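You operate a simulated robot arm through the tools that you are given. There is no shell and no other tool. Be economical: measure what you need, move in short steps, check, and stop when the job is done.

You run a simulated robot arm. Do the job below in one go: nothing can be reset, and whatever is moved stays where it is left.

JOB
Put the cardboard tube on the top of the blue bench away on the near end of the blue cabinet top. Put the small steel tray in the in the sink. Open the small cabinet door. The order is free. Set down upright: cardboard tube.

It is judged by the outcome, as a careful person would: the job done as asked, and still so three seconds after it is handed in. It fails if anything else is knocked over, pushed out of place, dropped, spilled or broken.

ROBOT AND FRAMES
A 7-joint arm with a four-finger gripper on a trunk, on a base that drives. Base frame: it is fixed to the floor where the robot stands at the start and does not move with it; the origin is under the middle of the robot, x ahead of it, y to its left, z up; the surface under the hand at the start is at about z = 0.8. Readings come in m, degrees, newtons and seconds.
Its first joint turns from -69.0 to 172.0 degrees. Places, roughly: in the sink (22x24 cm) [-4.18, -1.86, 0.76]; near end of the blue cabinet top [-2.9, -0.7, 0.8]; small cabinet door [0.3, -1.8, 0.2]; small steel tray [-3.75, -2, 0.75]. Payload 3.67 kg.
The tool frame sits at the grasp point between the pads (the TCP): z along the fingers, y along the line on which they close. The tips reach 0.028 m beyond it. Largest opening 0.112 m; the body of the gripper starts 0.073 m behind the TCP.
Orientation is told as [roll, pitch, yaw] about the base's x, y, z axes, in that order, counted from this pose: with the fingers straight down and closing along the base's y, the tool's x points along the base's -x, its y along +y and its z along -z.

CONTROLS
- The arm moves only by the tool drive_tool. Its argument "motion" is a list of rows, each a list of 3 entries, a list of its own where there are three numbers: the gripper command, from -1 (fully open) to 1 (shut), values between in proportion, then the shift along the tool's x, y, z in m, then the turn, a rotation vector about the tool's x, y, z in rad. In form: [[jaw, [x, y, z], [rx, ry, rz]], ...]. A call has 1 to 12 rows; each row shifts and turns the commanded pose from where the row before left it, along the tool's axes as they then stand. Each row takes 0.2 s and may step no farther than 0.05 m and 8.6 degrees from the row before; otherwise, or with a gripper value out of range, the whole call is refused. Where a pose cannot be reached the arm comes as near as it can. A force on the tool above 40 N (or 10 N above the force at the start of the call, whichever is more), or a blocked arm, ends the call early, and 0.2 s more pass. The fingers move at their own pace and stop on an object; they squeeze with about 37 N. The grip force told is the motor's: it shows also when the fingers shut on nothing. Time passes only in rows, and 0.2 s behind the last, so rows that do not move let the fingers close. It gives the time, the measured TCP pose, the force on the tool (base axes), the opening and the grip force at its end, in the units of the frame above (readings bear some noise), with the torque about the TCP (base axes, N m) and any sound that the robot's microphone picked up.
- Cameras (640 x 400 px; columns grow to the right, rows downward): "scene" is now at [0.1272, 0.0129, 1.2898]; the picture's right is [0.27, -0.96, -0.00], its down [-0.47, -0.13, -0.87] and it looks along [0.84, 0.24, -0.48] (base axes); focal length 266 px, centre (320, 200). "wrist" rides on the gripper at [0.06, -0.018, -0.104] in the tool frame; the picture's right is [0.29, 0.96, 0.00], its down [-0.80, 0.24, -0.55] and it looks along [-0.53, 0.16, 0.83] (tool axes); focal length 234 px, centre (320, 200). There is no depth. A picture from a camera that has moved, and an enlarged one, comes with that camera's place and axes in the base frame and with its lens. The place of the scene camera against the robot may be out by one fixed shift of up to 0.025 m in any direction.
- camera(camera): a new picture of that camera. The clock stands still meanwhile.
- raise_lower(by): slides the trunk up (or, below 0, down) by that many m; the arm and the scene camera ride with it, the base frame stays. It gives what a move gives, with no picture.
- steer(legs): drives the robot by 1 to 6 legs, each [ahead, turn to the left] in m and degrees, along the robot's own axes; the way and the turn of a leg run together, so that a leg with both is an arc; at most 1.5 m and 180 degrees a leg. The arm and the cameras ride along, it lands a little off, and it stops where it bumps. It gives what a move gives.
- turn_head(pan, tilt): turns the head with the scene camera to pan (to the left, within 86 degrees either way) and tilt (down, from -29 to 69), counted from straight ahead of the robot. It gives what a move gives.
- inspect(camera, box): a new picture of the part [left, top, right, bottom] of that camera's present view, enlarged. The clock stands still meanwhile.
- hand_in(): hands the job in; it is judged then, once.

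Work in short steps. Places have to be worked out from the pictures, the camera data and where the tool is seen: move nearer, look again, correct. Check each grasp and each placing, and mend what went wrong. You have 165 turns and 120 pictures in all, those below and enlarged ones among them. Open the gripper and draw the arm clear of the work before you hand the job in, unless the task says otherwise; then end with one line.

The tools are called after "Emit:" as name(argument=value, ...) on one line, values as JSON. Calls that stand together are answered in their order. drive_tool: Moves the arm, as the interface text tells. Its arguments: {"type":"object","properties":{"motion":{"type":"array","items":{"type":"array"}}},"required":["motion"]} The other tools are called the same way: raise_lower (by) slides the trunk up or down; steer (legs) drives the base; turn_head (pan, tilt) turns the head that bears the scene camera; camera (camera) takes a picture; inspect (camera, box) takes an enlarged picture of a part of a camera's view; hand_in () hands the job in.

At the start:

```text
time_s: 0.0
eef_pos: [0.6146, 0.1401, 1.1453]
tcp_rot: [0.1, 0.0, 0.0]
contact_force: [-0.8, 0.0, 0.0]
moment: [0.02, 0.03, -0.02]
opening: 0.1121
gripper_force: 0.1
trunk travel left (down, up): [-0.425, 0.415]
robot x, y, heading: [0.0037, 0.0013, 0.0]
head pan, tilt: [15.9, 29.0]
```

scene: 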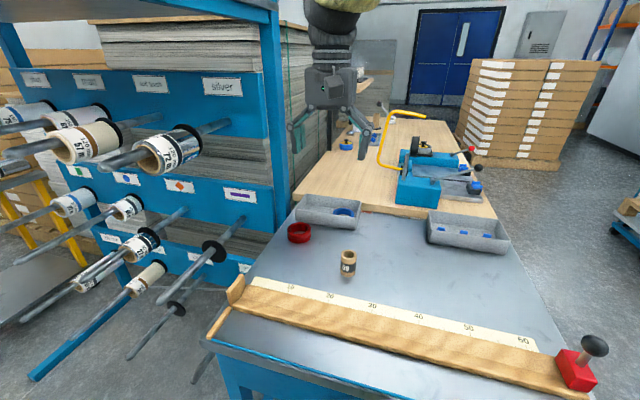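
wrist: 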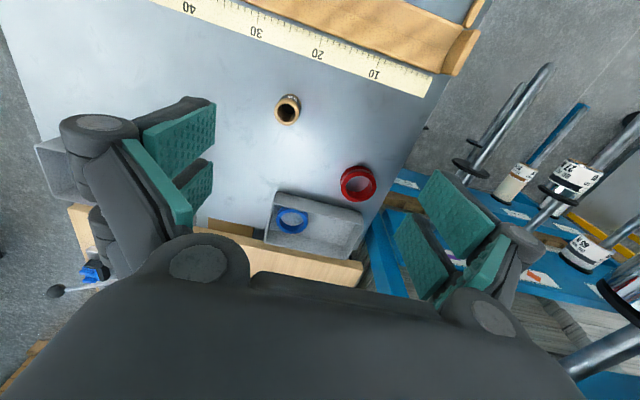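

The tube stands at about (0.645, 0.095) on the bench. I move above it partway and take another look.

Emit:
drive_tool(motion=[[-1, [-0.015, -0.022, 0.04], [0, 0, 0]], [-1, [-0.015, -0.021, 0.04], [0, 0, 0]], [-1, [0, 0, 0.04], [0, 0, 0]], [-1, [0, 0, 0.02], [0, 0, 0]], [-1, [0, 0, 0], [0, 0, 0]]])

Emit:
camera(camera="wrist")

Emit:
inspect(camera="scene", box=[240, 180, 440, 305])

```text
time_s: 1.2
eef_pos: [0.6462, 0.0961, 1.0049]
tcp_rot: [0.0, 0.0, -0.1]
contact_force: [0.6, 0.5, -0.1]
moment: [0.01, 0.02, 0.0]
opening: 0.1119
gripper_force: 0.0
trunk travel left (down, up): [-0.425, 0.415]
robot x, y, heading: [0.0016, -0.0006, 0.1]
head pan, tilt: [15.9, 29.0]
```

```text
117 pictures are left
camera wrist: at [0.5851, 0.0782, 1.1093], right [-0.29, 0.96, 0.0], down [0.8, 0.24, 0.55], along [0.53, 0.16, -0.83], focal length 234 px, centre (320, 200)
```

wrist: 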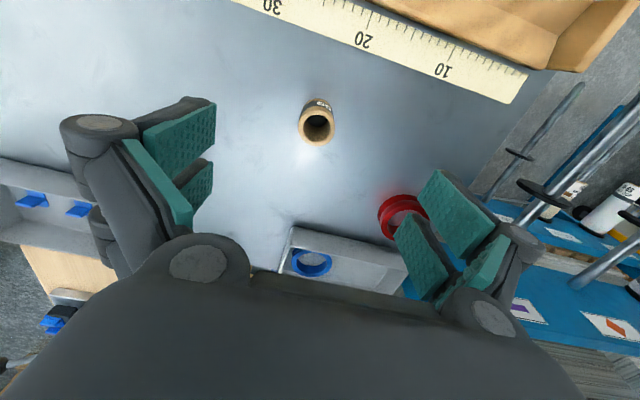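

```text
3.20 times, centred on (340, 242) of scene
camera zoom: at [0.1271, 0.0129, 1.2898], right [0.27, -0.96, 0.0], down [-0.47, -0.13, -0.87], along [0.84, 0.24, -0.48], focal length 851 px, centre (256, 64)
```

zoom: 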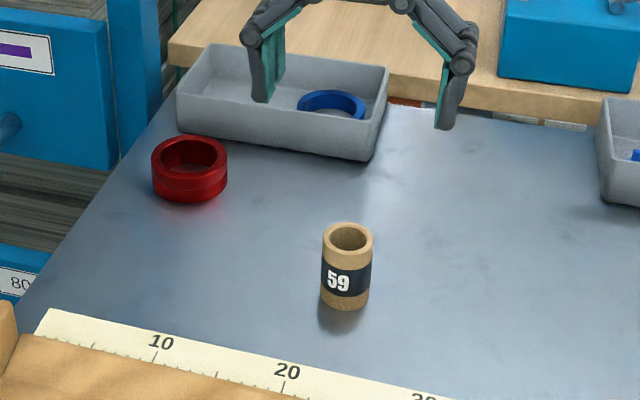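

The tube is about 4 cm wide and its top is near z 0.855, at roughly (0.656, 0.097). I descend around it and close.

Emit:
drive_tool(motion=[[-1, [-0.009, 0.001, 0.04], [0, 0, 0]], [-1, [0, 0, 0.04], [0, 0, 0]], [-1, [0, 0, 0.04], [0, 0, 0]], [-1, [0, 0, 0.03], [0, 0, 0]], [-1, [0, 0, 0.015], [0, 0, 0]], [-1, [0, 0, 0], [0, 0, 0]]])

Emit:
camera(camera="wrist")

Emit:
inspect(camera="scene", box=[240, 180, 440, 305])

```text
time_s: 2.6
eef_pos: [0.6552, 0.0977, 0.8477]
tcp_rot: [0.6, -0.3, -0.2]
contact_force: [-0.1, -0.2, 0.3]
moment: [0.06, -0.02, -0.03]
opening: 0.1119
gripper_force: 0.0
trunk travel left (down, up): [-0.425, 0.415]
robot x, y, heading: [0.0022, -0.0019, -0.0]
head pan, tilt: [15.9, 29.0]
```

```text
115 pictures are left
camera wrist: at [0.5939, 0.0784, 0.9515], right [-0.28, 0.96, 0.01], down [0.8, 0.23, 0.56], along [0.54, 0.17, -0.83], focal length 234 px, centre (320, 200)
```

wrist: 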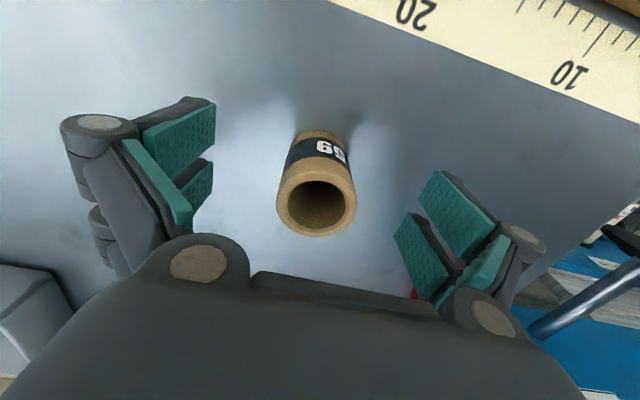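

```text
3.20 times, centred on (340, 242) of scene
camera zoom: at [0.1271, 0.0129, 1.2897], right [0.27, -0.96, 0.0], down [-0.47, -0.13, -0.87], along [0.84, 0.24, -0.48], focal length 851 px, centre (256, 64)
```

zoom: 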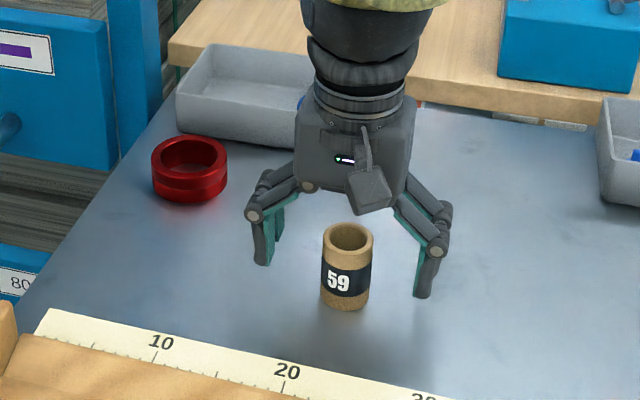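

The tube lies between the pads. I shift 4 mm ahead, lower 1 cm and close.

Emit:
drive_tool(motion=[[-1, [-0.004, 0, 0.01], [0, 0, 0]], [0.0, [0, 0, 0], [0, 0, 0]], [0.5, [0, 0, 0], [0, 0, 0]], [1, [0, 0, 0], [0, 0, 0]], [1, [0, 0, 0], [0, 0, 0]], [1, [0, 0, 0], [0, 0, 0]]])

Emit:
camera(camera="wrist")

```text
time_s: 4.0
eef_pos: [0.6606, 0.0957, 0.8387]
tcp_rot: [0.8, -0.3, -0.5]
contact_force: [4.1, 3.2, 22.7]
moment: [-0.03, 0.04, -0.05]
opening: 0.0351
gripper_force: 36.6
trunk travel left (down, up): [-0.425, 0.415]
robot x, y, heading: [0.0006, -0.0012, 0.3]
head pan, tilt: [15.9, 29.0]
```

```text
113 pictures are left
camera wrist: at [0.5992, 0.0756, 0.9426], right [-0.28, 0.96, 0.01], down [0.8, 0.22, 0.56], along [0.54, 0.17, -0.83], focal length 234 px, centre (320, 200)
```

wrist: 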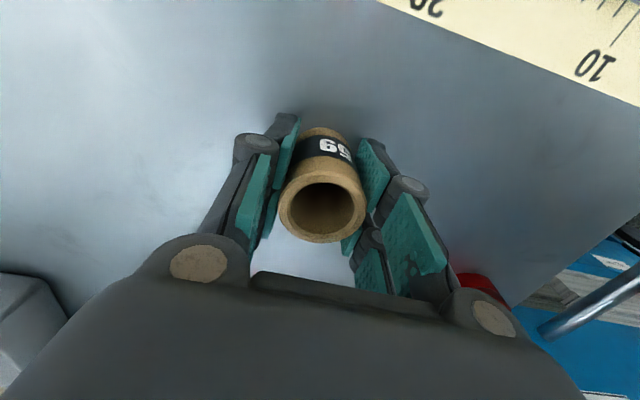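

Grip is at 3.5 cm and the tips touch the bench (surface about z 0.81). I lift straight up and check.

Emit:
drive_tool(motion=[[1, [0, 0, -0.02], [0, 0, 0]], [1, [0, 0, -0.04], [0, 0, 0]], [1, [0, 0, -0.05], [0, 0, 0]], [1, [0, 0, -0.05], [0, 0, 0]], [1, [0, 0, -0.05], [0, 0, 0]], [1, [0.02, 0, -0.04], [0, 0, 0]], [1, [0.04, 0, -0.02], [0, 0, 0]], [1, [0.05, 0, 0], [0, 0, 0]], [1, [0.05, 0, 0], [0, 0, 0]], [1, [0.03, 0, 0], [0, 0, 0]], [1, [0, 0, 0], [0, 0, 0]]])

Emit:
camera(camera="wrist")

Emit:
turn_head(pan=-80, tilt=25)

Emit:
camera(camera="scene")

Emit:
turn_head(pan=80, tilt=25)

Emit:
camera(camera="scene")

```text
time_s: 6.4
eef_pos: [0.4666, 0.0986, 1.1019]
tcp_rot: [0.0, 0.0, 0.0]
contact_force: [-0.2, -0.2, -0.2]
moment: [-0.01, -0.01, 0.03]
opening: 0.0353
gripper_force: 37.5
trunk travel left (down, up): [-0.425, 0.415]
robot x, y, heading: [0.0007, -0.0005, 0.1]
head pan, tilt: [15.9, 29.0]
```

```text
112 pictures are left
camera wrist: at [0.407, 0.0804, 1.2057], right [-0.29, 0.96, 0.0], down [0.8, 0.24, 0.55], along [0.53, 0.16, -0.83], focal length 234 px, centre (320, 200)
```

wrist: 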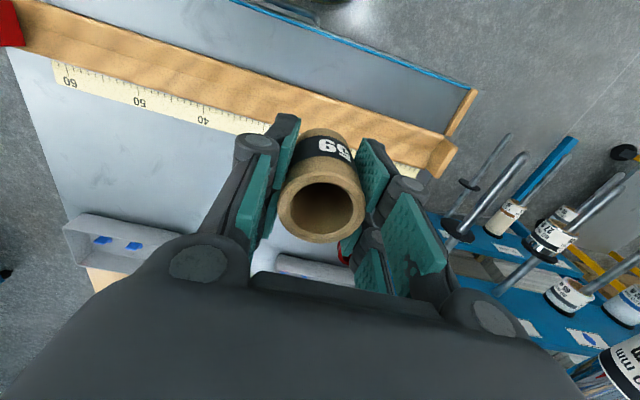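

```text
time_s: 8.1
eef_pos: [0.4678, 0.0997, 1.1019]
tcp_rot: [0.0, 0.1, 0.0]
contact_force: [-0.8, 0.0, 0.0]
moment: [-0.03, 0.0, 0.02]
opening: 0.0349
gripper_force: 36.8
trunk travel left (down, up): [-0.425, 0.415]
robot x, y, heading: [-0.0006, -0.0023, -0.1]
head pan, tilt: [-80.0, 25.0]
```

```text
111 pictures are left
camera scene: at [0.0558, -0.1028, 1.2961], right [-0.98, -0.17, 0.0], down [-0.07, 0.42, -0.91], along [0.16, -0.89, -0.42], focal length 266 px, centre (320, 200)
```

scene: 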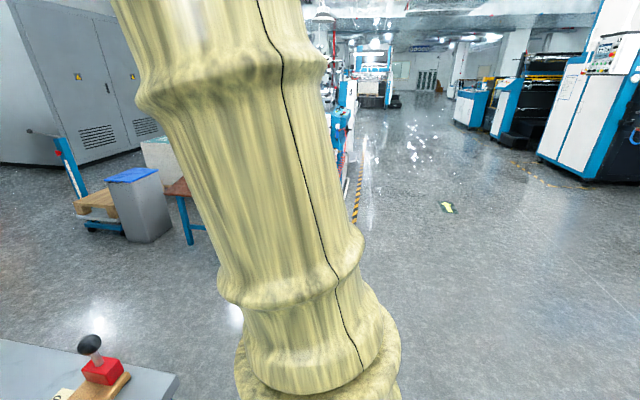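

```text
time_s: 10.6
eef_pos: [0.4676, 0.0994, 1.1006]
tcp_rot: [0.0, 0.1, 0.0]
contact_force: [0.3, 0.3, 0.0]
moment: [-0.02, -0.01, 0.03]
opening: 0.0351
gripper_force: 37.0
trunk travel left (down, up): [-0.425, 0.415]
robot x, y, heading: [-0.0023, 0.0029, -0.0]
head pan, tilt: [80.0, 25.0]
```

```text
110 pictures are left
camera scene: at [0.0558, 0.0787, 1.2961], right [0.98, -0.17, 0.0], down [-0.07, -0.42, -0.91], along [0.16, 0.89, -0.42], focal length 266 px, centre (320, 200)
```

scene: 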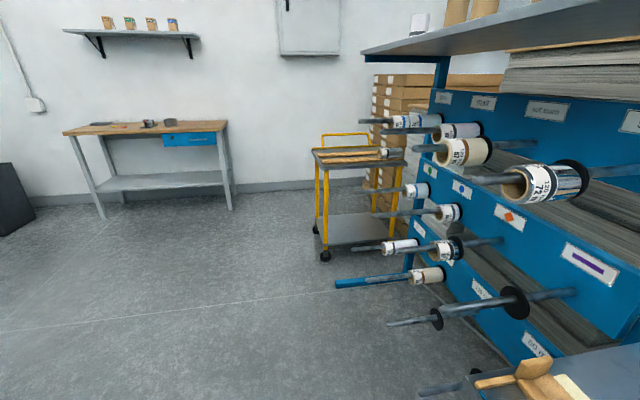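

The tube is held firmly. I turn right on the spot (the hand is high above the bench edge), to see the cabinet and the way behind.

Emit:
steer(legs=[[-0.1, 0], [0, -90]])

Emit:
turn_head(pan=-15, tilt=30)

Emit:
camera(camera="scene")

Emit:
turn_head(pan=-75, tilt=20)

Emit:
camera(camera="scene")

```text
time_s: 15.5
eef_pos: [0.0034, -0.4663, 1.1013]
tcp_rot: [-0.1, -0.1, -89.3]
contact_force: [-0.4, -0.6, -0.2]
moment: [-0.03, 0.01, -0.01]
opening: 0.035
gripper_force: 37.2
trunk travel left (down, up): [-0.425, 0.415]
robot x, y, heading: [-0.104, 0.0024, -89.6]
head pan, tilt: [80.0, 25.0]
```

```text
time_s: 17.2
eef_pos: [0.0042, -0.4664, 1.1012]
tcp_rot: [0.0, 0.0, -89.2]
contact_force: [-0.3, -0.1, -0.6]
moment: [0.01, 0.0, 0.03]
opening: 0.0349
gripper_force: 36.8
trunk travel left (down, up): [-0.425, 0.415]
robot x, y, heading: [-0.1011, -0.0013, -89.4]
head pan, tilt: [-15.0, 30.0]
```

```text
109 pictures are left
camera scene: at [-0.1328, -0.1495, 1.2881], right [-0.97, 0.25, 0.0], down [0.12, 0.48, -0.87], along [-0.21, -0.84, -0.5], focal length 266 px, centre (320, 200)
```

scene: 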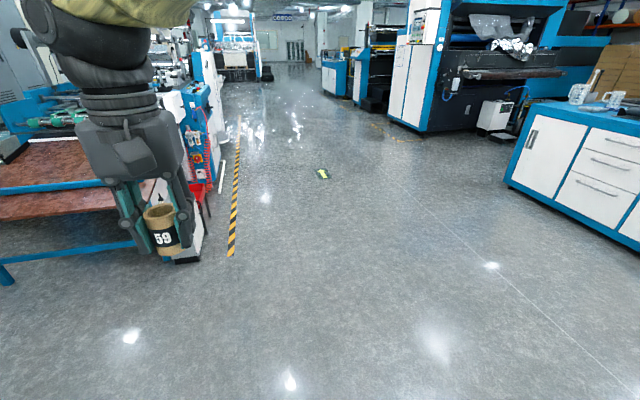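

```text
time_s: 18.5
eef_pos: [0.0044, -0.4673, 1.102]
tcp_rot: [0.0, 0.0, -89.3]
contact_force: [0.8, -0.5, -0.2]
moment: [0.0, 0.0, 0.01]
opening: 0.0348
gripper_force: 37.2
trunk travel left (down, up): [-0.425, 0.415]
robot x, y, heading: [-0.1021, -0.0003, -89.5]
head pan, tilt: [-75.0, 20.0]
```

```text
108 pictures are left
camera scene: at [-0.2001, -0.0871, 1.3042], right [-0.27, 0.96, 0.0], down [0.33, 0.09, -0.94], along [-0.9, -0.25, -0.34], focal length 266 px, centre (320, 200)
```

scene: 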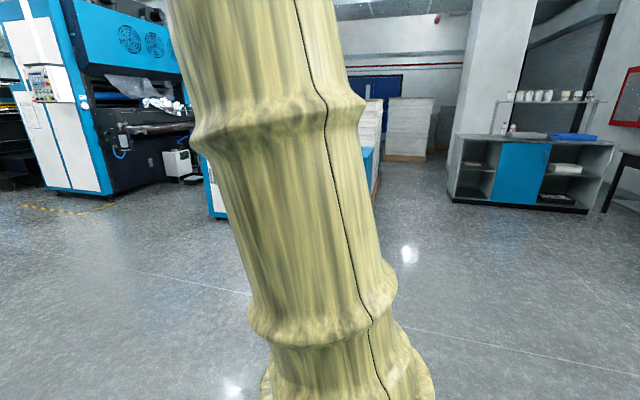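

The blue cabinet with white fronts is around x −2.5 and beyond. I turn right to face it.

Emit:
steer(legs=[[0, -75]])

Emit:
turn_head(pan=15, tilt=25)

Emit:
camera(camera="scene")

```text
time_s: 22.2
eef_pos: [-0.5273, -0.2143, 1.1016]
tcp_rot: [-0.1, 0.1, -165.0]
contact_force: [0.0, 0.1, -0.7]
moment: [0.0, -0.03, 0.02]
opening: 0.035
gripper_force: 36.7
trunk travel left (down, up): [-0.425, 0.415]
robot x, y, heading: [-0.0988, 0.0002, -165.0]
head pan, tilt: [-75.0, 20.0]
```

```text
time_s: 23.9
eef_pos: [-0.5279, -0.215, 1.1029]
tcp_rot: [0.0, 0.0, -165.1]
contact_force: [0.8, 0.6, -0.1]
moment: [0.01, -0.01, 0.01]
opening: 0.0348
gripper_force: 36.6
trunk travel left (down, up): [-0.425, 0.415]
robot x, y, heading: [-0.0973, 0.0002, -165.0]
head pan, tilt: [15.0, 25.0]
```

```text
107 pictures are left
camera scene: at [-0.2394, -0.0701, 1.2961], right [-0.5, 0.87, 0.0], down [0.37, 0.21, -0.91], along [-0.79, -0.45, -0.42], focal length 266 px, centre (320, 200)
```

scene: 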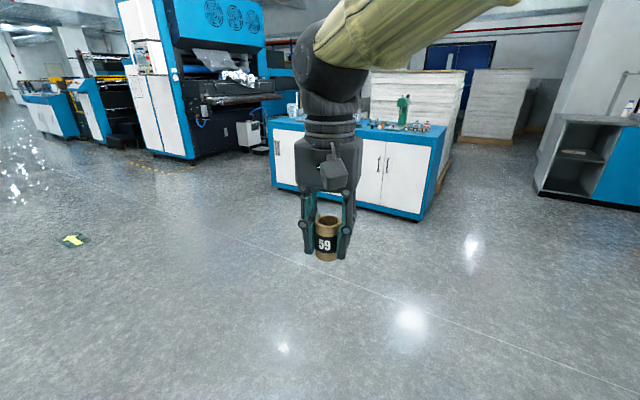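

The cabinet top's right (near) end lies around (-3, -0.6). I drive 1.3 m toward it and look again.

Emit:
steer(legs=[[1.3, 0]])

Emit:
turn_head(pan=-12, tilt=25)

Emit:
camera(camera="scene")

Emit:
turn_head(pan=35, tilt=20)

Emit:
camera(camera="scene")

```text
time_s: 30.4
eef_pos: [-1.7872, -0.5696, 1.1023]
tcp_rot: [0.1, 0.0, -164.1]
contact_force: [0.2, -0.1, -0.5]
moment: [0.03, -0.02, 0.0]
opening: 0.0346
gripper_force: 36.9
trunk travel left (down, up): [-0.425, 0.415]
robot x, y, heading: [-1.365, -0.3473, -164.0]
head pan, tilt: [15.0, 25.0]
```

```text
time_s: 31.3
eef_pos: [-1.7867, -0.5695, 1.1023]
tcp_rot: [0.0, 0.0, -164.0]
contact_force: [-0.2, 0.4, -1.1]
moment: [-0.03, -0.03, -0.03]
opening: 0.0345
gripper_force: 36.8
trunk travel left (down, up): [-0.425, 0.415]
robot x, y, heading: [-1.3594, -0.346, -164.1]
head pan, tilt: [-12.0, 25.0]
```

```text
106 pictures are left
camera scene: at [-1.5143, -0.3784, 1.2961], right [-0.07, 1.0, 0.0], down [0.42, 0.03, -0.91], along [-0.9, -0.06, -0.42], focal length 266 px, centre (320, 200)
```

scene: 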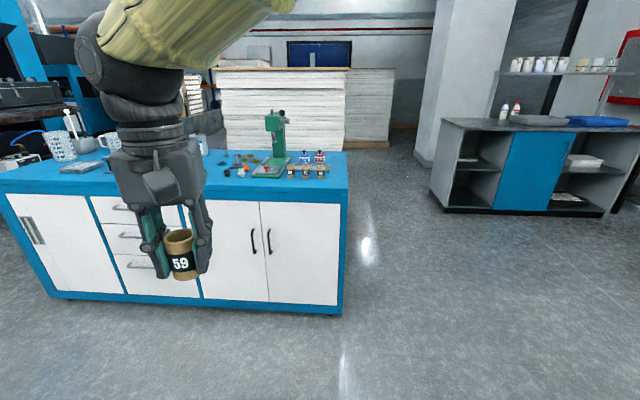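

```text
time_s: 32.5
eef_pos: [-1.7863, -0.5703, 1.1022]
tcp_rot: [0.1, 0.0, -164.1]
contact_force: [0.7, 0.2, -0.6]
moment: [0.01, 0.0, 0.0]
opening: 0.0345
gripper_force: 37.2
trunk travel left (down, up): [-0.425, 0.415]
robot x, y, heading: [-1.3627, -0.3513, -163.9]
head pan, tilt: [35.0, 20.0]
```

```text
105 pictures are left
camera scene: at [-1.4812, -0.4443, 1.3042], right [-0.78, 0.63, 0.0], down [0.22, 0.27, -0.94], along [-0.59, -0.73, -0.34], focal length 266 px, centre (320, 200)
```

scene: 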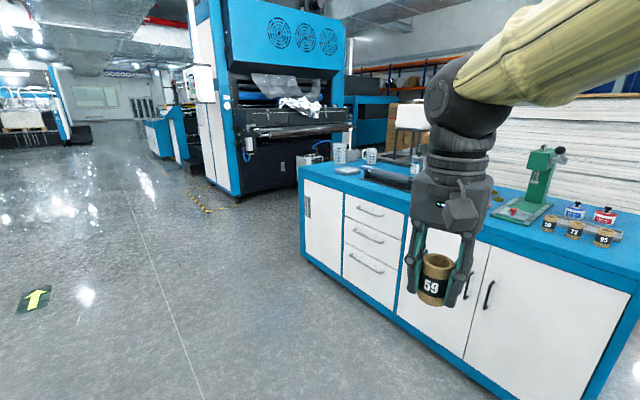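

Three other tubes stand near the right end of the top. I drive 0.75 m closer and face it squarely.

Emit:
steer(legs=[[0.7, 0], [0, -16]])

Emit:
turn_head(pan=5, tilt=35)

Emit:
camera(camera="scene")

Emit:
camera(camera="wrist")

```text
time_s: 37.2
eef_pos: [-2.5007, -0.6397, 1.1025]
tcp_rot: [0.1, 0.1, -179.6]
contact_force: [-0.5, 0.2, -1.3]
moment: [-0.02, 0.04, -0.03]
opening: 0.0349
gripper_force: 36.9
trunk travel left (down, up): [-0.425, 0.415]
robot x, y, heading: [-2.0307, -0.5413, -179.5]
head pan, tilt: [35.0, 20.0]
```

```text
time_s: 38.2
eef_pos: [-2.5025, -0.6393, 1.1019]
tcp_rot: [0.0, -0.1, -179.7]
contact_force: [-0.2, 0.4, -1.5]
moment: [0.01, -0.03, -0.02]
opening: 0.0348
gripper_force: 37.2
trunk travel left (down, up): [-0.425, 0.415]
robot x, y, heading: [-2.0362, -0.5405, -179.8]
head pan, tilt: [5.0, 35.0]
```

```text
104 pictures are left
camera scene: at [-2.1829, -0.5591, 1.2804], right [-0.09, 1.0, 0.0], down [0.57, 0.05, -0.82], along [-0.82, -0.07, -0.57], focal length 266 px, centre (320, 200)
```

scene: 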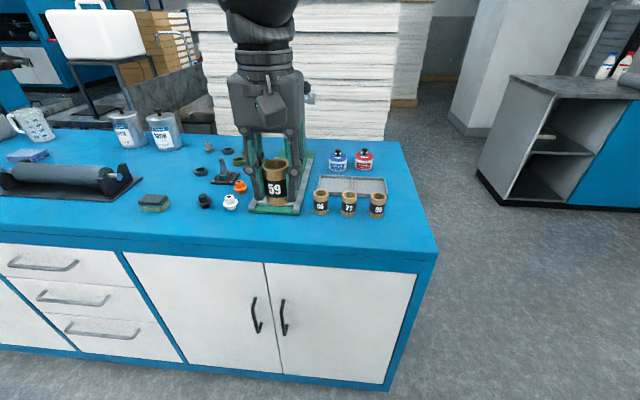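

```text
103 pictures are left
camera wrist: at [-2.4426, -0.6223, 1.2057], right [0.29, -0.96, 0.0], down [-0.8, -0.24, 0.55], along [-0.53, -0.16, -0.83], focal length 234 px, centre (320, 200)
```

wrist: 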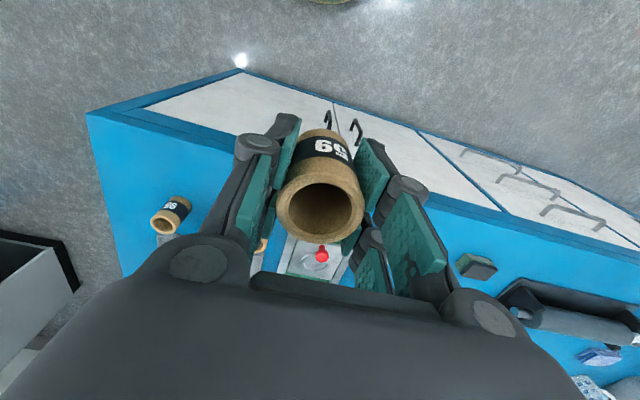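

The row of three tubes is at x≈-2.82 (y -0.61 to -0.45), and the green press at y -0.67 to -0.82. There is a free front strip at about x≈-2.74, y≈-0.63; I inspect it closely.

Emit:
inspect(camera="scene", box=[230, 130, 446, 265])

```text
2.96 times, centred on (338, 198) of scene
camera zoom: at [-2.1829, -0.5591, 1.2804], right [-0.09, 1.0, 0.0], down [0.57, 0.05, -0.82], along [-0.82, -0.07, -0.57], focal length 788 px, centre (267, 207)
```

zoom: 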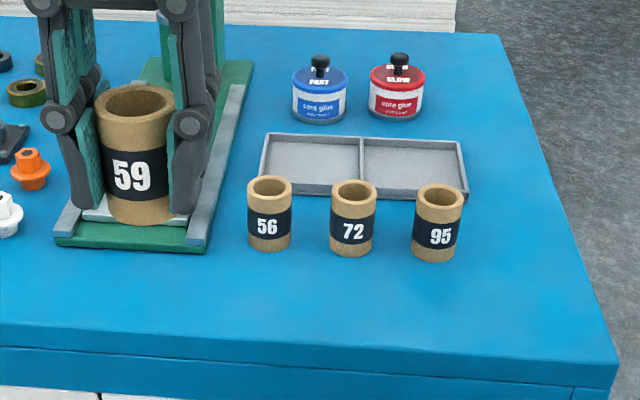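

The strip in front of the tubes is about 13 cm deep. I move above it, to about (-2.75, -0.61), and lower to z≈0.95 before checking.

Emit:
drive_tool(motion=[[1, [-0.05, -0.01, 0], [0, 0, 0]], [1, [-0.05, -0.01, 0], [0, 0, 0]], [1, [-0.05, -0.009, 0], [0, 0, 0]], [1, [-0.05, 0, 0], [0, 0, 0]], [1, [-0.048, 0, 0.03], [0, 0, 0]], [1, [0, 0, 0.05], [0, 0, 0]], [1, [0, 0, 0.05], [0, 0, 0]], [1, [0, 0, 0.02], [0, 0, 0]], [1, [0, 0, 0], [0, 0, 0]]])

Emit:
inspect(camera="scene", box=[230, 130, 446, 265])

Emit:
camera(camera="wrist")

```text
refused: row 1 steps farther than a row can; nothing moved
```

```text
2.96 times, centred on (338, 198) of scene
camera zoom: at [-2.1829, -0.5591, 1.2804], right [-0.09, 1.0, 0.0], down [0.57, 0.05, -0.82], along [-0.82, -0.07, -0.57], focal length 788 px, centre (267, 207)
```

zoom: 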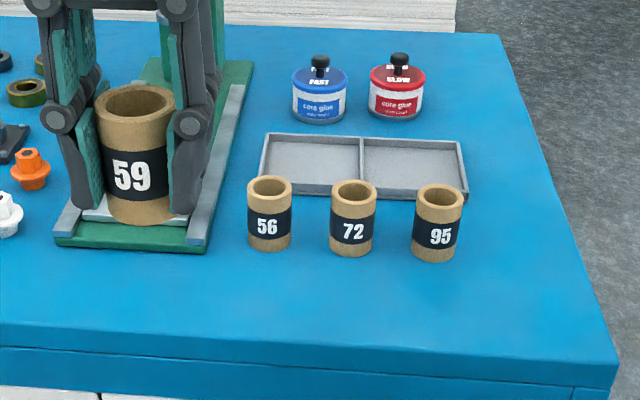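

```text
100 pictures are left
camera wrist: at [-2.4426, -0.6223, 1.2057], right [0.29, -0.96, 0.0], down [-0.8, -0.24, 0.55], along [-0.53, -0.16, -0.83], focal length 234 px, centre (320, 200)
```

wrist: 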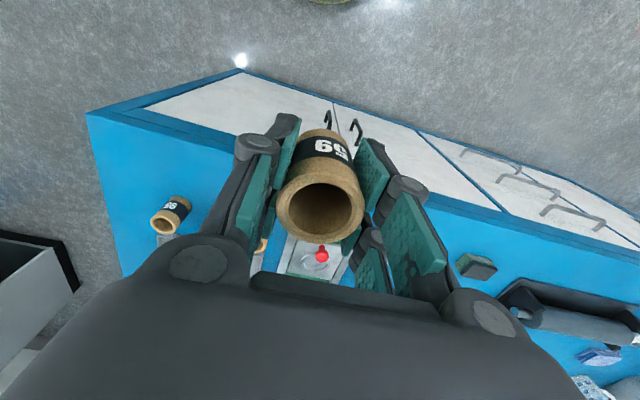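

The step was too long when combined; I split it into shorter ones.

Emit:
drive_tool(motion=[[1, [-0.045, -0.01, 0], [0, 0, 0]], [1, [-0.045, -0.01, 0], [0, 0, 0]], [1, [-0.045, -0.009, 0], [0, 0, 0]], [1, [-0.045, 0, 0], [0, 0, 0]], [1, [-0.045, 0, 0], [0, 0, 0]], [1, [-0.022, 0, 0.03], [0, 0, 0]], [1, [0, 0, 0.045], [0, 0, 0]], [1, [0, 0, 0.045], [0, 0, 0]], [1, [0, 0, 0.03], [0, 0, 0]], [1, [0, 0, 0], [0, 0, 0]]])

Emit:
inspect(camera="scene", box=[230, 130, 446, 265])

Emit:
camera(camera="wrist")

```text
time_s: 40.4
eef_pos: [-2.7494, -0.6133, 0.9554]
tcp_rot: [0.0, 0.1, -179.7]
contact_force: [0.1, 0.2, -0.4]
moment: [-0.02, 0.02, 0.01]
opening: 0.0348
gripper_force: 37.0
trunk travel left (down, up): [-0.425, 0.415]
robot x, y, heading: [-2.0352, -0.5358, -179.8]
head pan, tilt: [5.0, 35.0]
```

```text
2.96 times, centred on (338, 198) of scene
camera zoom: at [-2.1828, -0.559, 1.2804], right [-0.09, 1.0, 0.0], down [0.57, 0.05, -0.82], along [-0.82, -0.07, -0.57], focal length 788 px, centre (267, 207)
```

zoom: 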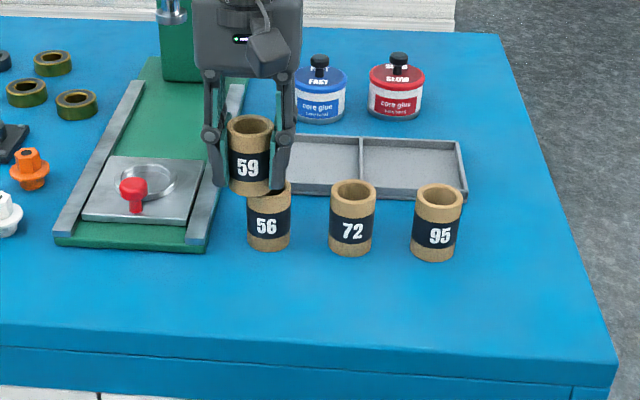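

```text
98 pictures are left
camera wrist: at [-2.6892, -0.5955, 1.0575], right [0.29, -0.96, 0.0], down [-0.8, -0.24, 0.55], along [-0.53, -0.16, -0.83], focal length 234 px, centre (320, 200)
```

wrist: 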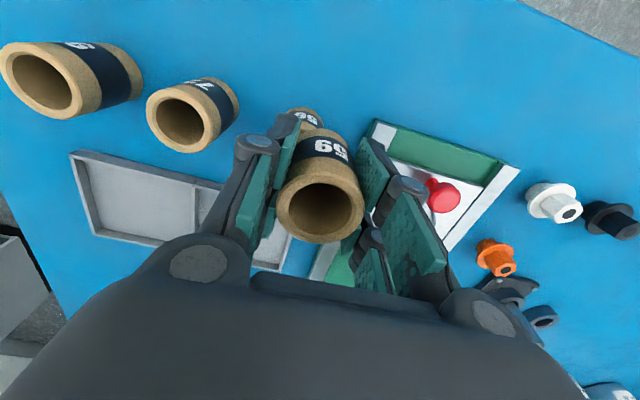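

The landing spot is well clear in front of tube 56 and the press. I descend to about z 0.85, then in small steps until contact.

Emit:
drive_tool(motion=[[1, [0, 0, 0.04], [0, 0, 0]], [1, [0, 0, 0.04], [0, 0, 0]], [1, [0, 0, 0.02], [0, 0, 0]], [1, [0, 0, 0.005], [0, 0, 0]], [1, [0, 0, 0], [0, 0, 0]]])

Emit:
inspect(camera="scene", box=[230, 130, 446, 265])

```text
time_s: 40.8
eef_pos: [-2.7531, -0.6135, 0.9374]
tcp_rot: [0.6, -1.2, -179.9]
contact_force: [4.8, -0.6, 41.5]
moment: [0.95, -0.54, -0.31]
opening: 0.0347
gripper_force: 36.8
trunk travel left (down, up): [-0.425, 0.415]
robot x, y, heading: [-2.035, -0.5358, -180.0]
head pan, tilt: [5.0, 35.0]
stopped in row 2: the force on the tool passed its limit at 127 N (the readings are from after the stop); the commanded pose is now the measured one
```

```text
2.96 times, centred on (338, 198) of scene
camera zoom: at [-2.1806, -0.5588, 1.2814], right [-0.09, 1.0, 0.0], down [0.57, 0.05, -0.82], along [-0.82, -0.07, -0.57], focal length 788 px, centre (267, 207)
```

zoom: 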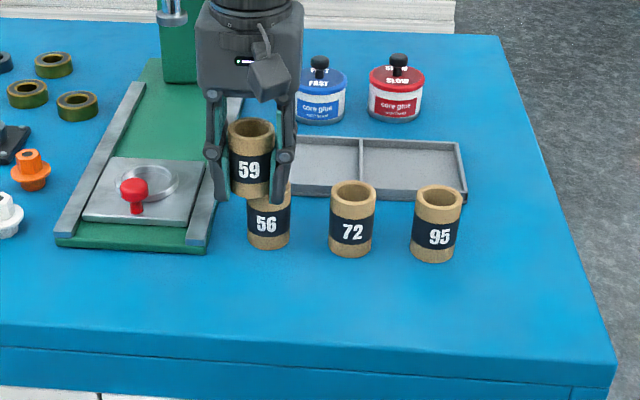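

Unexpected contact: the cabinet top is higher than assumed, and the held tube met tube 56's rim. I lift straight up at once and check.

Emit:
drive_tool(motion=[[1, [0, 0, -0.02], [0, 0, 0]], [1, [0, 0, -0.04], [0, 0, 0]], [1, [0, 0, -0.04], [0, 0, 0]], [1, [0, 0, 0], [0, 0, 0]]])

Emit:
inspect(camera="scene", box=[230, 130, 446, 265])

Emit:
camera(camera="wrist")

```text
time_s: 41.8
eef_pos: [-2.7514, -0.6116, 1.0301]
tcp_rot: [0.3, -0.8, -179.8]
contact_force: [-0.6, 0.0, 0.1]
moment: [0.02, -0.01, -0.01]
opening: 0.0347
gripper_force: 37.3
trunk travel left (down, up): [-0.425, 0.415]
robot x, y, heading: [-2.0353, -0.5385, -180.0]
head pan, tilt: [5.0, 35.0]
```

```text
2.96 times, centred on (338, 198) of scene
camera zoom: at [-2.1836, -0.5592, 1.2802], right [-0.09, 1.0, 0.0], down [0.57, 0.05, -0.82], along [-0.82, -0.07, -0.57], focal length 788 px, centre (267, 207)
```

zoom: 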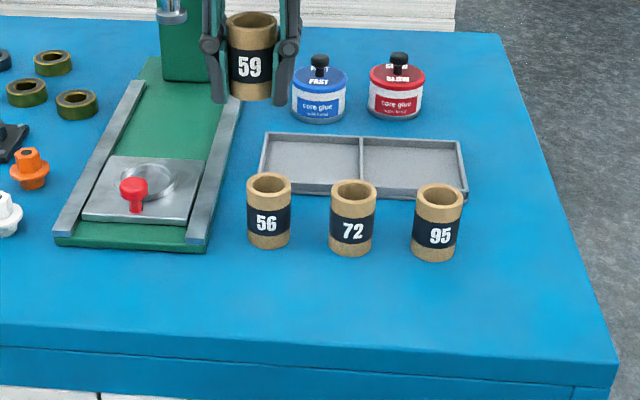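

```text
95 pictures are left
camera wrist: at [-2.6913, -0.5936, 1.1333], right [0.29, -0.96, 0.0], down [-0.79, -0.24, 0.57], along [-0.54, -0.17, -0.82], focal length 234 px, centre (320, 200)
```

wrist: 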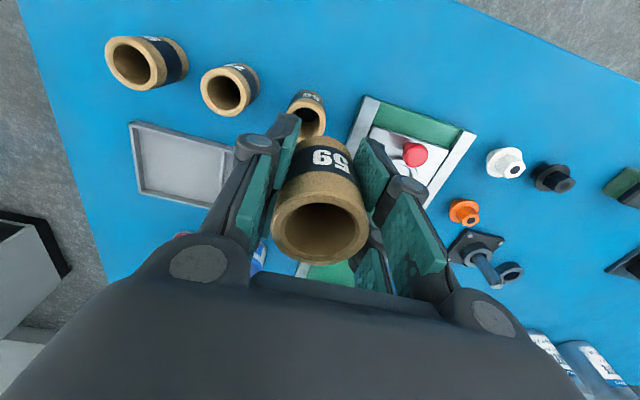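

The three tubes are still in place. Triangulation gives tube tops at z≈0.914, the row at x≈-2.75, cabinet surface ≈0.86, and front edge x≈-2.63. The free strip centre is x≈-2.68, so I move there and check the held tube's attitude.

Emit:
drive_tool(motion=[[1, [0.035, 0, 0], [0, -0.014, 0]], [1, [0.036, 0, 0], [0, 0, 0]], [1, [0, 0, 0], [0, 0, 0]]])

Emit:
inspect(camera="scene", box=[230, 90, 390, 190])

Emit:
camera(camera="wrist")

```text
time_s: 42.6
eef_pos: [-2.6788, -0.6132, 1.0287]
tcp_rot: [0.3, -1.6, -179.9]
contact_force: [-0.7, -0.3, -1.3]
moment: [0.01, 0.01, -0.03]
opening: 0.0347
gripper_force: 36.6
trunk travel left (down, up): [-0.425, 0.415]
robot x, y, heading: [-2.035, -0.5354, -179.7]
head pan, tilt: [5.0, 35.0]
```

```text
4.00 times, centred on (310, 140) of scene
camera zoom: at [-2.1834, -0.5591, 1.2803], right [-0.09, 1.0, 0.0], down [0.57, 0.05, -0.82], along [-0.82, -0.07, -0.57], focal length 1064 px, centre (360, 440)
```

zoom: 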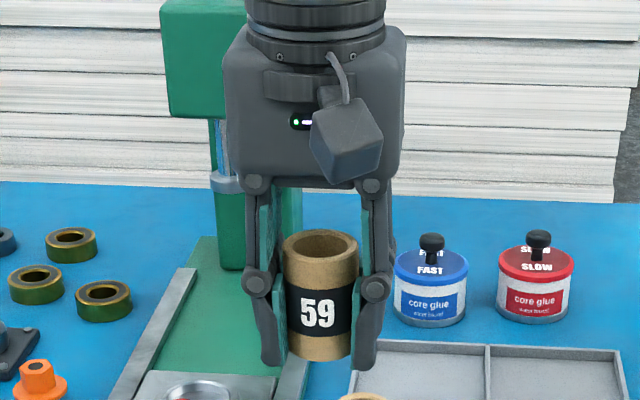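

```text
93 pictures are left
camera wrist: at [-2.6179, -0.5959, 1.1304], right [0.29, -0.96, 0.0], down [-0.78, -0.24, 0.58], along [-0.55, -0.17, -0.82], focal length 234 px, centre (320, 200)
```

wrist: 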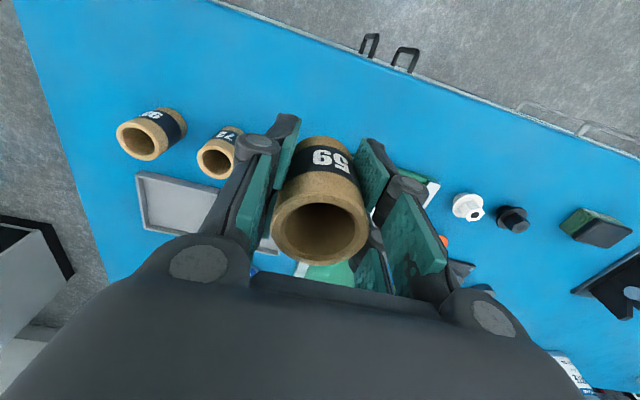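

The pitch correction went the wrong way, so I reverse it. Then I descend to z≈0.905 and continue in small steps.

Emit:
drive_tool(motion=[[1, [0, 0, 0], [0, 0.028, 0]], [1, [0, 0, 0.04], [0, 0, 0]], [1, [0, 0, 0.04], [0, 0, 0]], [1, [0, 0, 0.03], [0, 0, 0]], [1, [0, 0, 0.01], [0, 0, 0]], [1, [0, 0, 0], [0, 0, 0]]])

Emit:
inspect(camera="scene", box=[230, 130, 446, 265])

Emit:
camera(camera="wrist")

```text
time_s: 44.0
eef_pos: [-2.6812, -0.612, 0.9095]
tcp_rot: [0.4, -0.1, -179.8]
contact_force: [0.0, 0.0, -0.6]
moment: [0.04, -0.03, 0.0]
opening: 0.0347
gripper_force: 37.2
trunk travel left (down, up): [-0.425, 0.415]
robot x, y, heading: [-2.035, -0.5414, -179.9]
head pan, tilt: [5.0, 35.0]
```

```text
2.96 times, centred on (338, 198) of scene
camera zoom: at [-2.183, -0.5591, 1.2803], right [-0.09, 1.0, 0.0], down [0.57, 0.05, -0.82], along [-0.82, -0.07, -0.57], focal length 788 px, centre (267, 207)
```

zoom: 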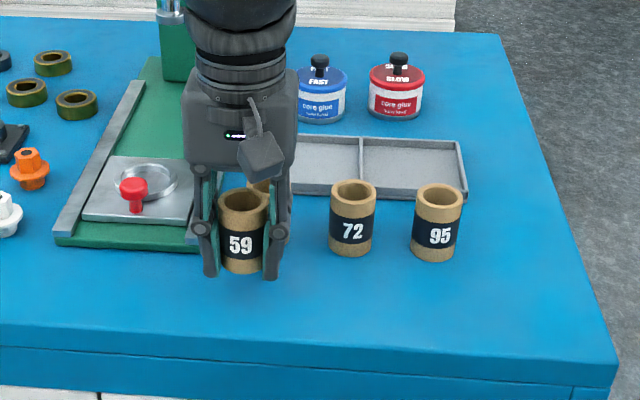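

```text
91 pictures are left
camera wrist: at [-2.6223, -0.5945, 1.0132], right [0.29, -0.96, 0.0], down [-0.8, -0.24, 0.56], along [-0.53, -0.17, -0.83], focal length 234 px, centre (320, 200)
```

wrist: 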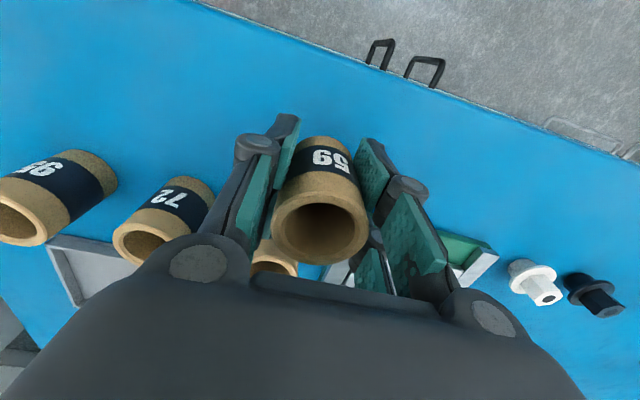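

Clear of tube 56 and the press. I step down until contact.

Emit:
drive_tool(motion=[[1, [0, 0, 0.008], [0, 0, 0]], [1, [0, 0, 0.005], [0, 0, 0]], [1, [0, 0, 0], [0, 0, 0]]])

```text
time_s: 44.8
eef_pos: [-2.6826, -0.6143, 0.8959]
tcp_rot: [0.3, 0.0, -179.8]
contact_force: [-0.1, 0.0, -0.1]
moment: [0.0, 0.01, 0.0]
opening: 0.0346
gripper_force: 36.5
trunk travel left (down, up): [-0.425, 0.415]
robot x, y, heading: [-2.0387, -0.5432, -180.0]
head pan, tilt: [5.0, 35.0]
```

No contact yet; I go on in 4 mm steps.

Emit:
drive_tool(motion=[[1, [0, 0, 0.004], [0, 0, 0]], [1, [0, 0, 0], [0, 0, 0]]])

Emit:
drive_tool(motion=[[1, [0, 0, 0.004], [0, 0, 0]], [1, [0, 0, 0], [0, 0, 0]]])

Emit:
drive_tool(motion=[[1, [0, 0, 0.003], [0, 0, 0]], [1, [0, 0, 0], [0, 0, 0]]])

```text
time_s: 45.4
eef_pos: [-2.6809, -0.6125, 0.8916]
tcp_rot: [0.3, -0.1, -179.8]
contact_force: [-0.3, -0.3, -0.6]
moment: [0.0, -0.03, 0.02]
opening: 0.0346
gripper_force: 37.4
trunk travel left (down, up): [-0.425, 0.415]
robot x, y, heading: [-2.0357, -0.5415, -179.8]
head pan, tilt: [5.0, 35.0]
```

```text
time_s: 46.0
eef_pos: [-2.6823, -0.6134, 0.8879]
tcp_rot: [0.4, 0.0, -179.8]
contact_force: [-1.2, -0.2, -1.0]
moment: [0.0, 0.02, -0.01]
opening: 0.0347
gripper_force: 37.2
trunk travel left (down, up): [-0.425, 0.415]
robot x, y, heading: [-2.0343, -0.5398, -180.0]
head pan, tilt: [5.0, 35.0]
```

```text
time_s: 46.6
eef_pos: [-2.681, -0.6128, 0.8836]
tcp_rot: [0.4, 0.0, -180.0]
contact_force: [-1.4, -0.7, -0.6]
moment: [0.02, -0.02, 0.02]
opening: 0.0347
gripper_force: 37.0
trunk travel left (down, up): [-0.425, 0.415]
robot x, y, heading: [-2.0372, -0.5389, -179.7]
head pan, tilt: [5.0, 35.0]
```

Still free; a few more steps with a look.

Emit:
drive_tool(motion=[[1, [0, 0, 0.004], [0, 0, 0]], [1, [0, 0, 0], [0, 0, 0]]])

Emit:
drive_tool(motion=[[1, [0, 0, 0.004], [0, 0, 0]], [1, [0, 0, 0], [0, 0, 0]]])

Emit:
inspect(camera="scene", box=[270, 170, 366, 230])

```text
time_s: 47.2
eef_pos: [-2.6804, -0.6128, 0.8796]
tcp_rot: [0.3, 0.0, -179.8]
contact_force: [0.0, -0.6, -0.3]
moment: [-0.01, -0.03, -0.02]
opening: 0.0347
gripper_force: 37.2
trunk travel left (down, up): [-0.425, 0.415]
robot x, y, heading: [-2.0332, -0.5411, -179.8]
head pan, tilt: [5.0, 35.0]
```

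```text
time_s: 47.8
eef_pos: [-2.68, -0.613, 0.8788]
tcp_rot: [0.3, -0.1, -179.8]
contact_force: [-0.9, 0.3, 8.0]
moment: [0.24, -0.1, 0.03]
opening: 0.0348
gripper_force: 36.7
trunk travel left (down, up): [-0.425, 0.415]
robot x, y, heading: [-2.0363, -0.5365, -179.8]
head pan, tilt: [5.0, 35.0]
```

```text
6.67 times, centred on (318, 200) of scene
camera zoom: at [-2.1826, -0.559, 1.2806], right [-0.09, 1.0, 0.0], down [0.57, 0.05, -0.82], along [-0.82, -0.07, -0.57], focal length 1774 px, centre (333, 200)
```

zoom: 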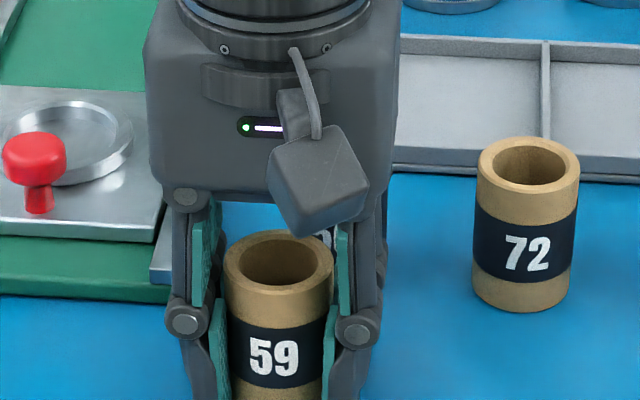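

Contact at 8 N. I release by opening slowly to about 7 cm.

Emit:
drive_tool(motion=[[0.3, [0, 0, 0], [0, 0, 0]], [0.15, [0, 0, 0], [0, 0, 0]], [0.0, [0, 0, 0], [0, 0, 0]], [-0.2, [0, 0, 0], [0, 0, 0]], [-0.2, [0, 0, 0], [0, 0, 0]]])

Emit:
camera(camera="wrist")

Emit:
inspect(camera="scene", box=[230, 130, 446, 265])

```text
time_s: 49.0
eef_pos: [-2.6815, -0.6133, 0.8769]
tcp_rot: [0.2, -0.1, -179.7]
contact_force: [-0.7, 0.6, 0.3]
moment: [-0.02, 0.01, -0.02]
opening: 0.067
gripper_force: 0.0
trunk travel left (down, up): [-0.425, 0.415]
robot x, y, heading: [-2.038, -0.5388, -179.8]
head pan, tilt: [5.0, 35.0]
```

```text
89 pictures are left
camera wrist: at [-2.6211, -0.5953, 0.9801], right [0.29, -0.96, 0.0], down [-0.8, -0.24, 0.56], along [-0.53, -0.17, -0.83], focal length 234 px, centre (320, 200)
```

wrist: 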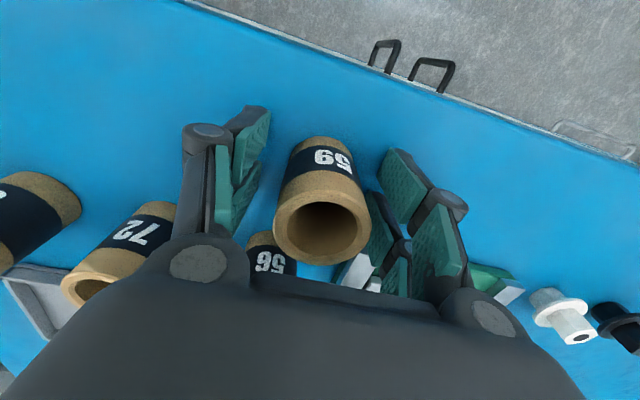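

```text
2.96 times, centred on (338, 198) of scene
camera zoom: at [-2.183, -0.5591, 1.2803], right [-0.09, 1.0, 0.0], down [0.57, 0.05, -0.82], along [-0.82, -0.07, -0.57], focal length 788 px, centre (267, 207)
```

zoom: 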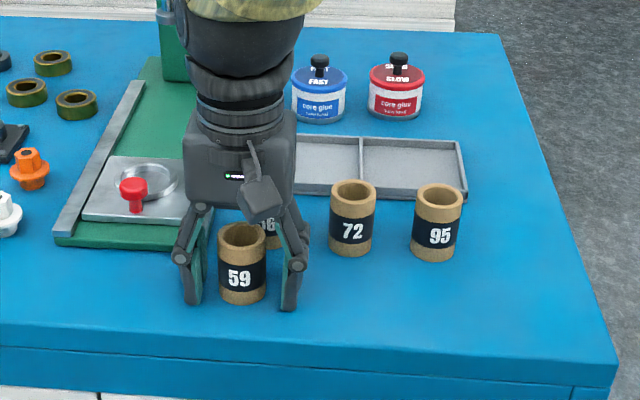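

The tube stands upright. I raise the hand straight up and check.

Emit:
drive_tool(motion=[[-0.2, [0, 0, -0.02], [0, 0, 0]], [-0.2, [0, 0, -0.045], [0, 0, 0]], [-0.2, [0, 0, -0.045], [0, 0, 0]], [-0.2, [0, 0, -0.045], [0, 0, 0]], [-0.2, [0, 0, -0.045], [0, 0, 0]], [-0.2, [0.03, 0, -0.03], [0, 0, 0]], [-0.2, [0.045, 0, 0], [0, 0, 0]], [-0.2, [0.045, 0, 0], [0, 0, 0]], [-0.2, [0.045, 0, 0], [0, 0, 0]]])

Emit:
turn_head(pan=20, tilt=25)

Emit:
camera(camera="scene")

```text
time_s: 51.0
eef_pos: [-2.5111, -0.6087, 1.1095]
tcp_rot: [0.4, -0.1, -179.8]
contact_force: [0.3, 0.0, -0.2]
moment: [-0.04, 0.06, 0.02]
opening: 0.0673
gripper_force: 0.0
trunk travel left (down, up): [-0.425, 0.415]
robot x, y, heading: [-2.0351, -0.5399, -179.7]
head pan, tilt: [5.0, 35.0]
```

```text
time_s: 51.8
eef_pos: [-2.513, -0.6097, 1.1092]
tcp_rot: [0.3, 0.0, -179.8]
contact_force: [0.5, 0.1, 0.0]
moment: [-0.01, -0.01, 0.02]
opening: 0.0672
gripper_force: 0.0
trunk travel left (down, up): [-0.425, 0.415]
robot x, y, heading: [-2.0351, -0.5407, -179.9]
head pan, tilt: [20.0, 25.0]
```

```text
87 pictures are left
camera scene: at [-2.1817, -0.5825, 1.2961], right [-0.34, 0.94, 0.0], down [0.4, 0.15, -0.91], along [-0.85, -0.31, -0.42], focal length 266 px, centre (320, 200)
```

scene: 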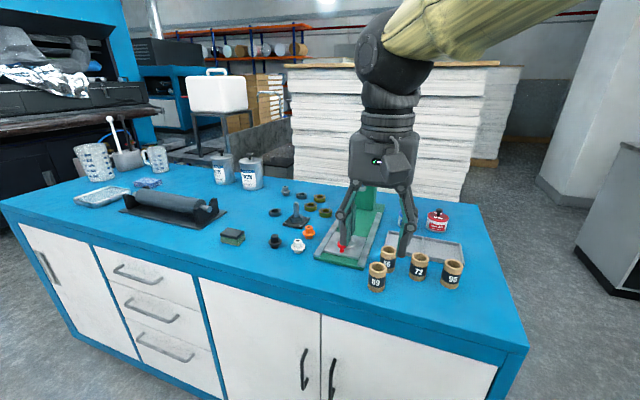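

The tube stands fine beside tubes 56/72/95. The sink is the grey trough behind the cabinet; I raise the trunk for a better overview.

Emit:
raise_lower(by=0.4)

Emit:
turn_head(pan=35, tilt=30)

Emit:
camera(camera="scene")

Emit:
inspect(camera="scene", box=[200, 40, 440, 190])

```text
time_s: 55.6
eef_pos: [-2.5121, -0.6092, 1.5092]
tcp_rot: [0.3, -0.1, -179.7]
contact_force: [-0.5, -0.5, 0.1]
moment: [0.02, -0.01, -0.02]
opening: 0.067
gripper_force: 0.0
trunk travel left (down, up): [-0.825, 0.015]
robot x, y, heading: [-2.0371, -0.5411, -179.5]
head pan, tilt: [20.0, 25.0]
```

```text
time_s: 56.4
eef_pos: [-2.5114, -0.6097, 1.51]
tcp_rot: [0.3, -0.1, -179.8]
contact_force: [0.0, -0.5, 0.7]
moment: [-0.02, -0.03, 0.02]
opening: 0.0672
gripper_force: 0.1
trunk travel left (down, up): [-0.825, 0.015]
robot x, y, heading: [-2.0334, -0.5371, -179.9]
head pan, tilt: [35.0, 30.0]
```

```text
86 pictures are left
camera scene: at [-2.1692, -0.6029, 1.6882], right [-0.58, 0.82, 0.0], down [0.41, 0.29, -0.87], along [-0.71, -0.5, -0.5], focal length 266 px, centre (320, 200)
```

scene: 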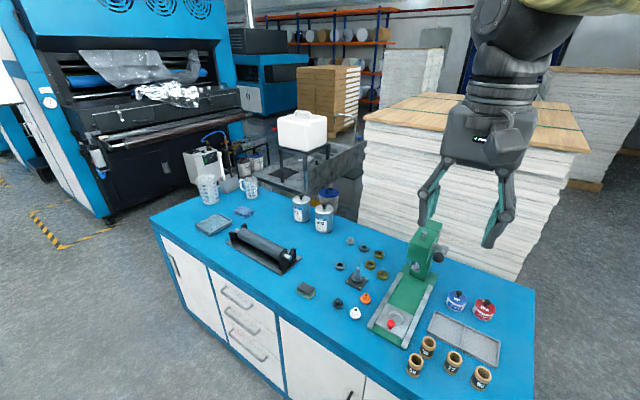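

```text
2.67 times, centred on (320, 115) of scene
camera zoom: at [-2.1692, -0.6029, 1.6882], right [-0.58, 0.82, 0.0], down [0.41, 0.29, -0.87], along [-0.71, -0.5, -0.5], focal length 709 px, centre (320, 427)
```

zoom: 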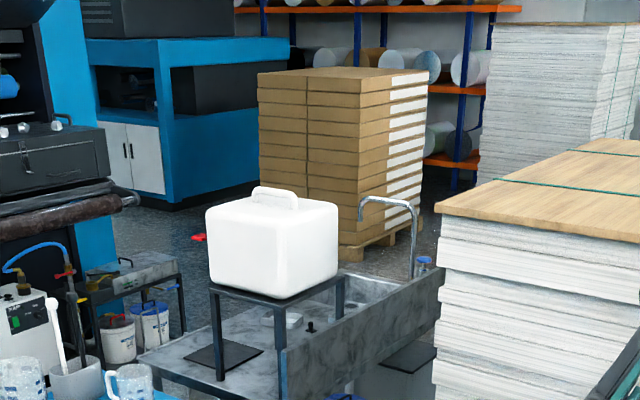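

The sink is a stone counter behind the cabinet, with its splash wall toward us. The way around the left end of the cabinet looks open (~2 m). I drive along the cabinet and then look.

Emit:
steer(legs=[[0, 90], [1.3, 0], [1.0, 0], [0, -75]])

Emit:
turn_head(pan=-15, tilt=35)

Emit:
camera(camera="scene")

```text
time_s: 74.9
eef_pos: [-2.2826, -3.0451, 1.5092]
tcp_rot: [0.3, 0.0, -160.5]
contact_force: [0.3, 0.3, 0.8]
moment: [0.01, 0.05, -0.02]
opening: 0.0672
gripper_force: 0.0
trunk travel left (down, up): [-0.825, 0.015]
robot x, y, heading: [-1.8562, -2.8244, -160.6]
head pan, tilt: [35.0, 30.0]
```

```text
time_s: 76.0
eef_pos: [-2.2835, -3.0471, 1.509]
tcp_rot: [0.2, 0.0, -160.5]
contact_force: [0.3, -0.3, 0.1]
moment: [0.02, -0.01, 0.02]
opening: 0.0673
gripper_force: 0.1
trunk travel left (down, up): [-0.825, 0.015]
robot x, y, heading: [-1.8538, -2.8204, -160.7]
head pan, tilt: [-15.0, 35.0]
```

```text
84 pictures are left
camera scene: at [-2.0014, -2.8566, 1.6804], right [-0.08, 1.0, 0.0], down [0.57, 0.05, -0.82], along [-0.82, -0.07, -0.57], focal length 266 px, centre (320, 200)
```

scene: 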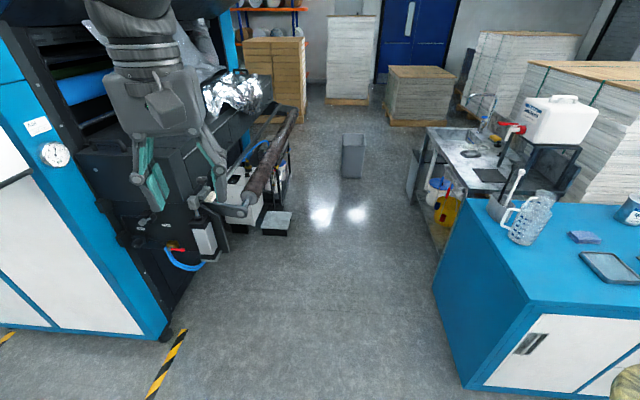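

The aisle at y≈-2.8 is open and the sink counter faces it. I zoom on the sink.

Emit:
inspect(camera="scene", box=[400, 80, 608, 210])

```text
3.08 times, centred on (504, 145) of scene
camera zoom: at [-2.0014, -2.8566, 1.6804], right [-0.08, 1.0, 0.0], down [0.57, 0.05, -0.82], along [-0.82, -0.07, -0.57], focal length 819 px, centre (-246, 369)
```

zoom: 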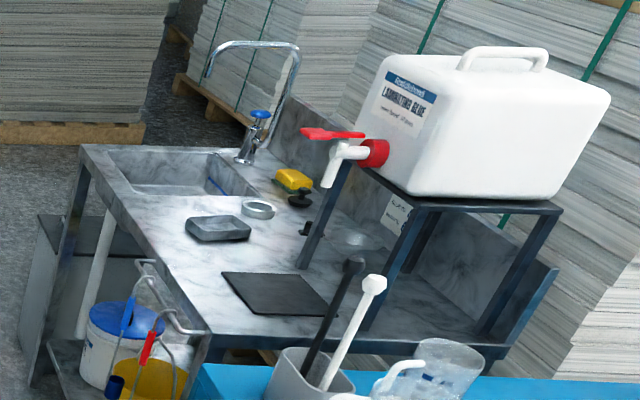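

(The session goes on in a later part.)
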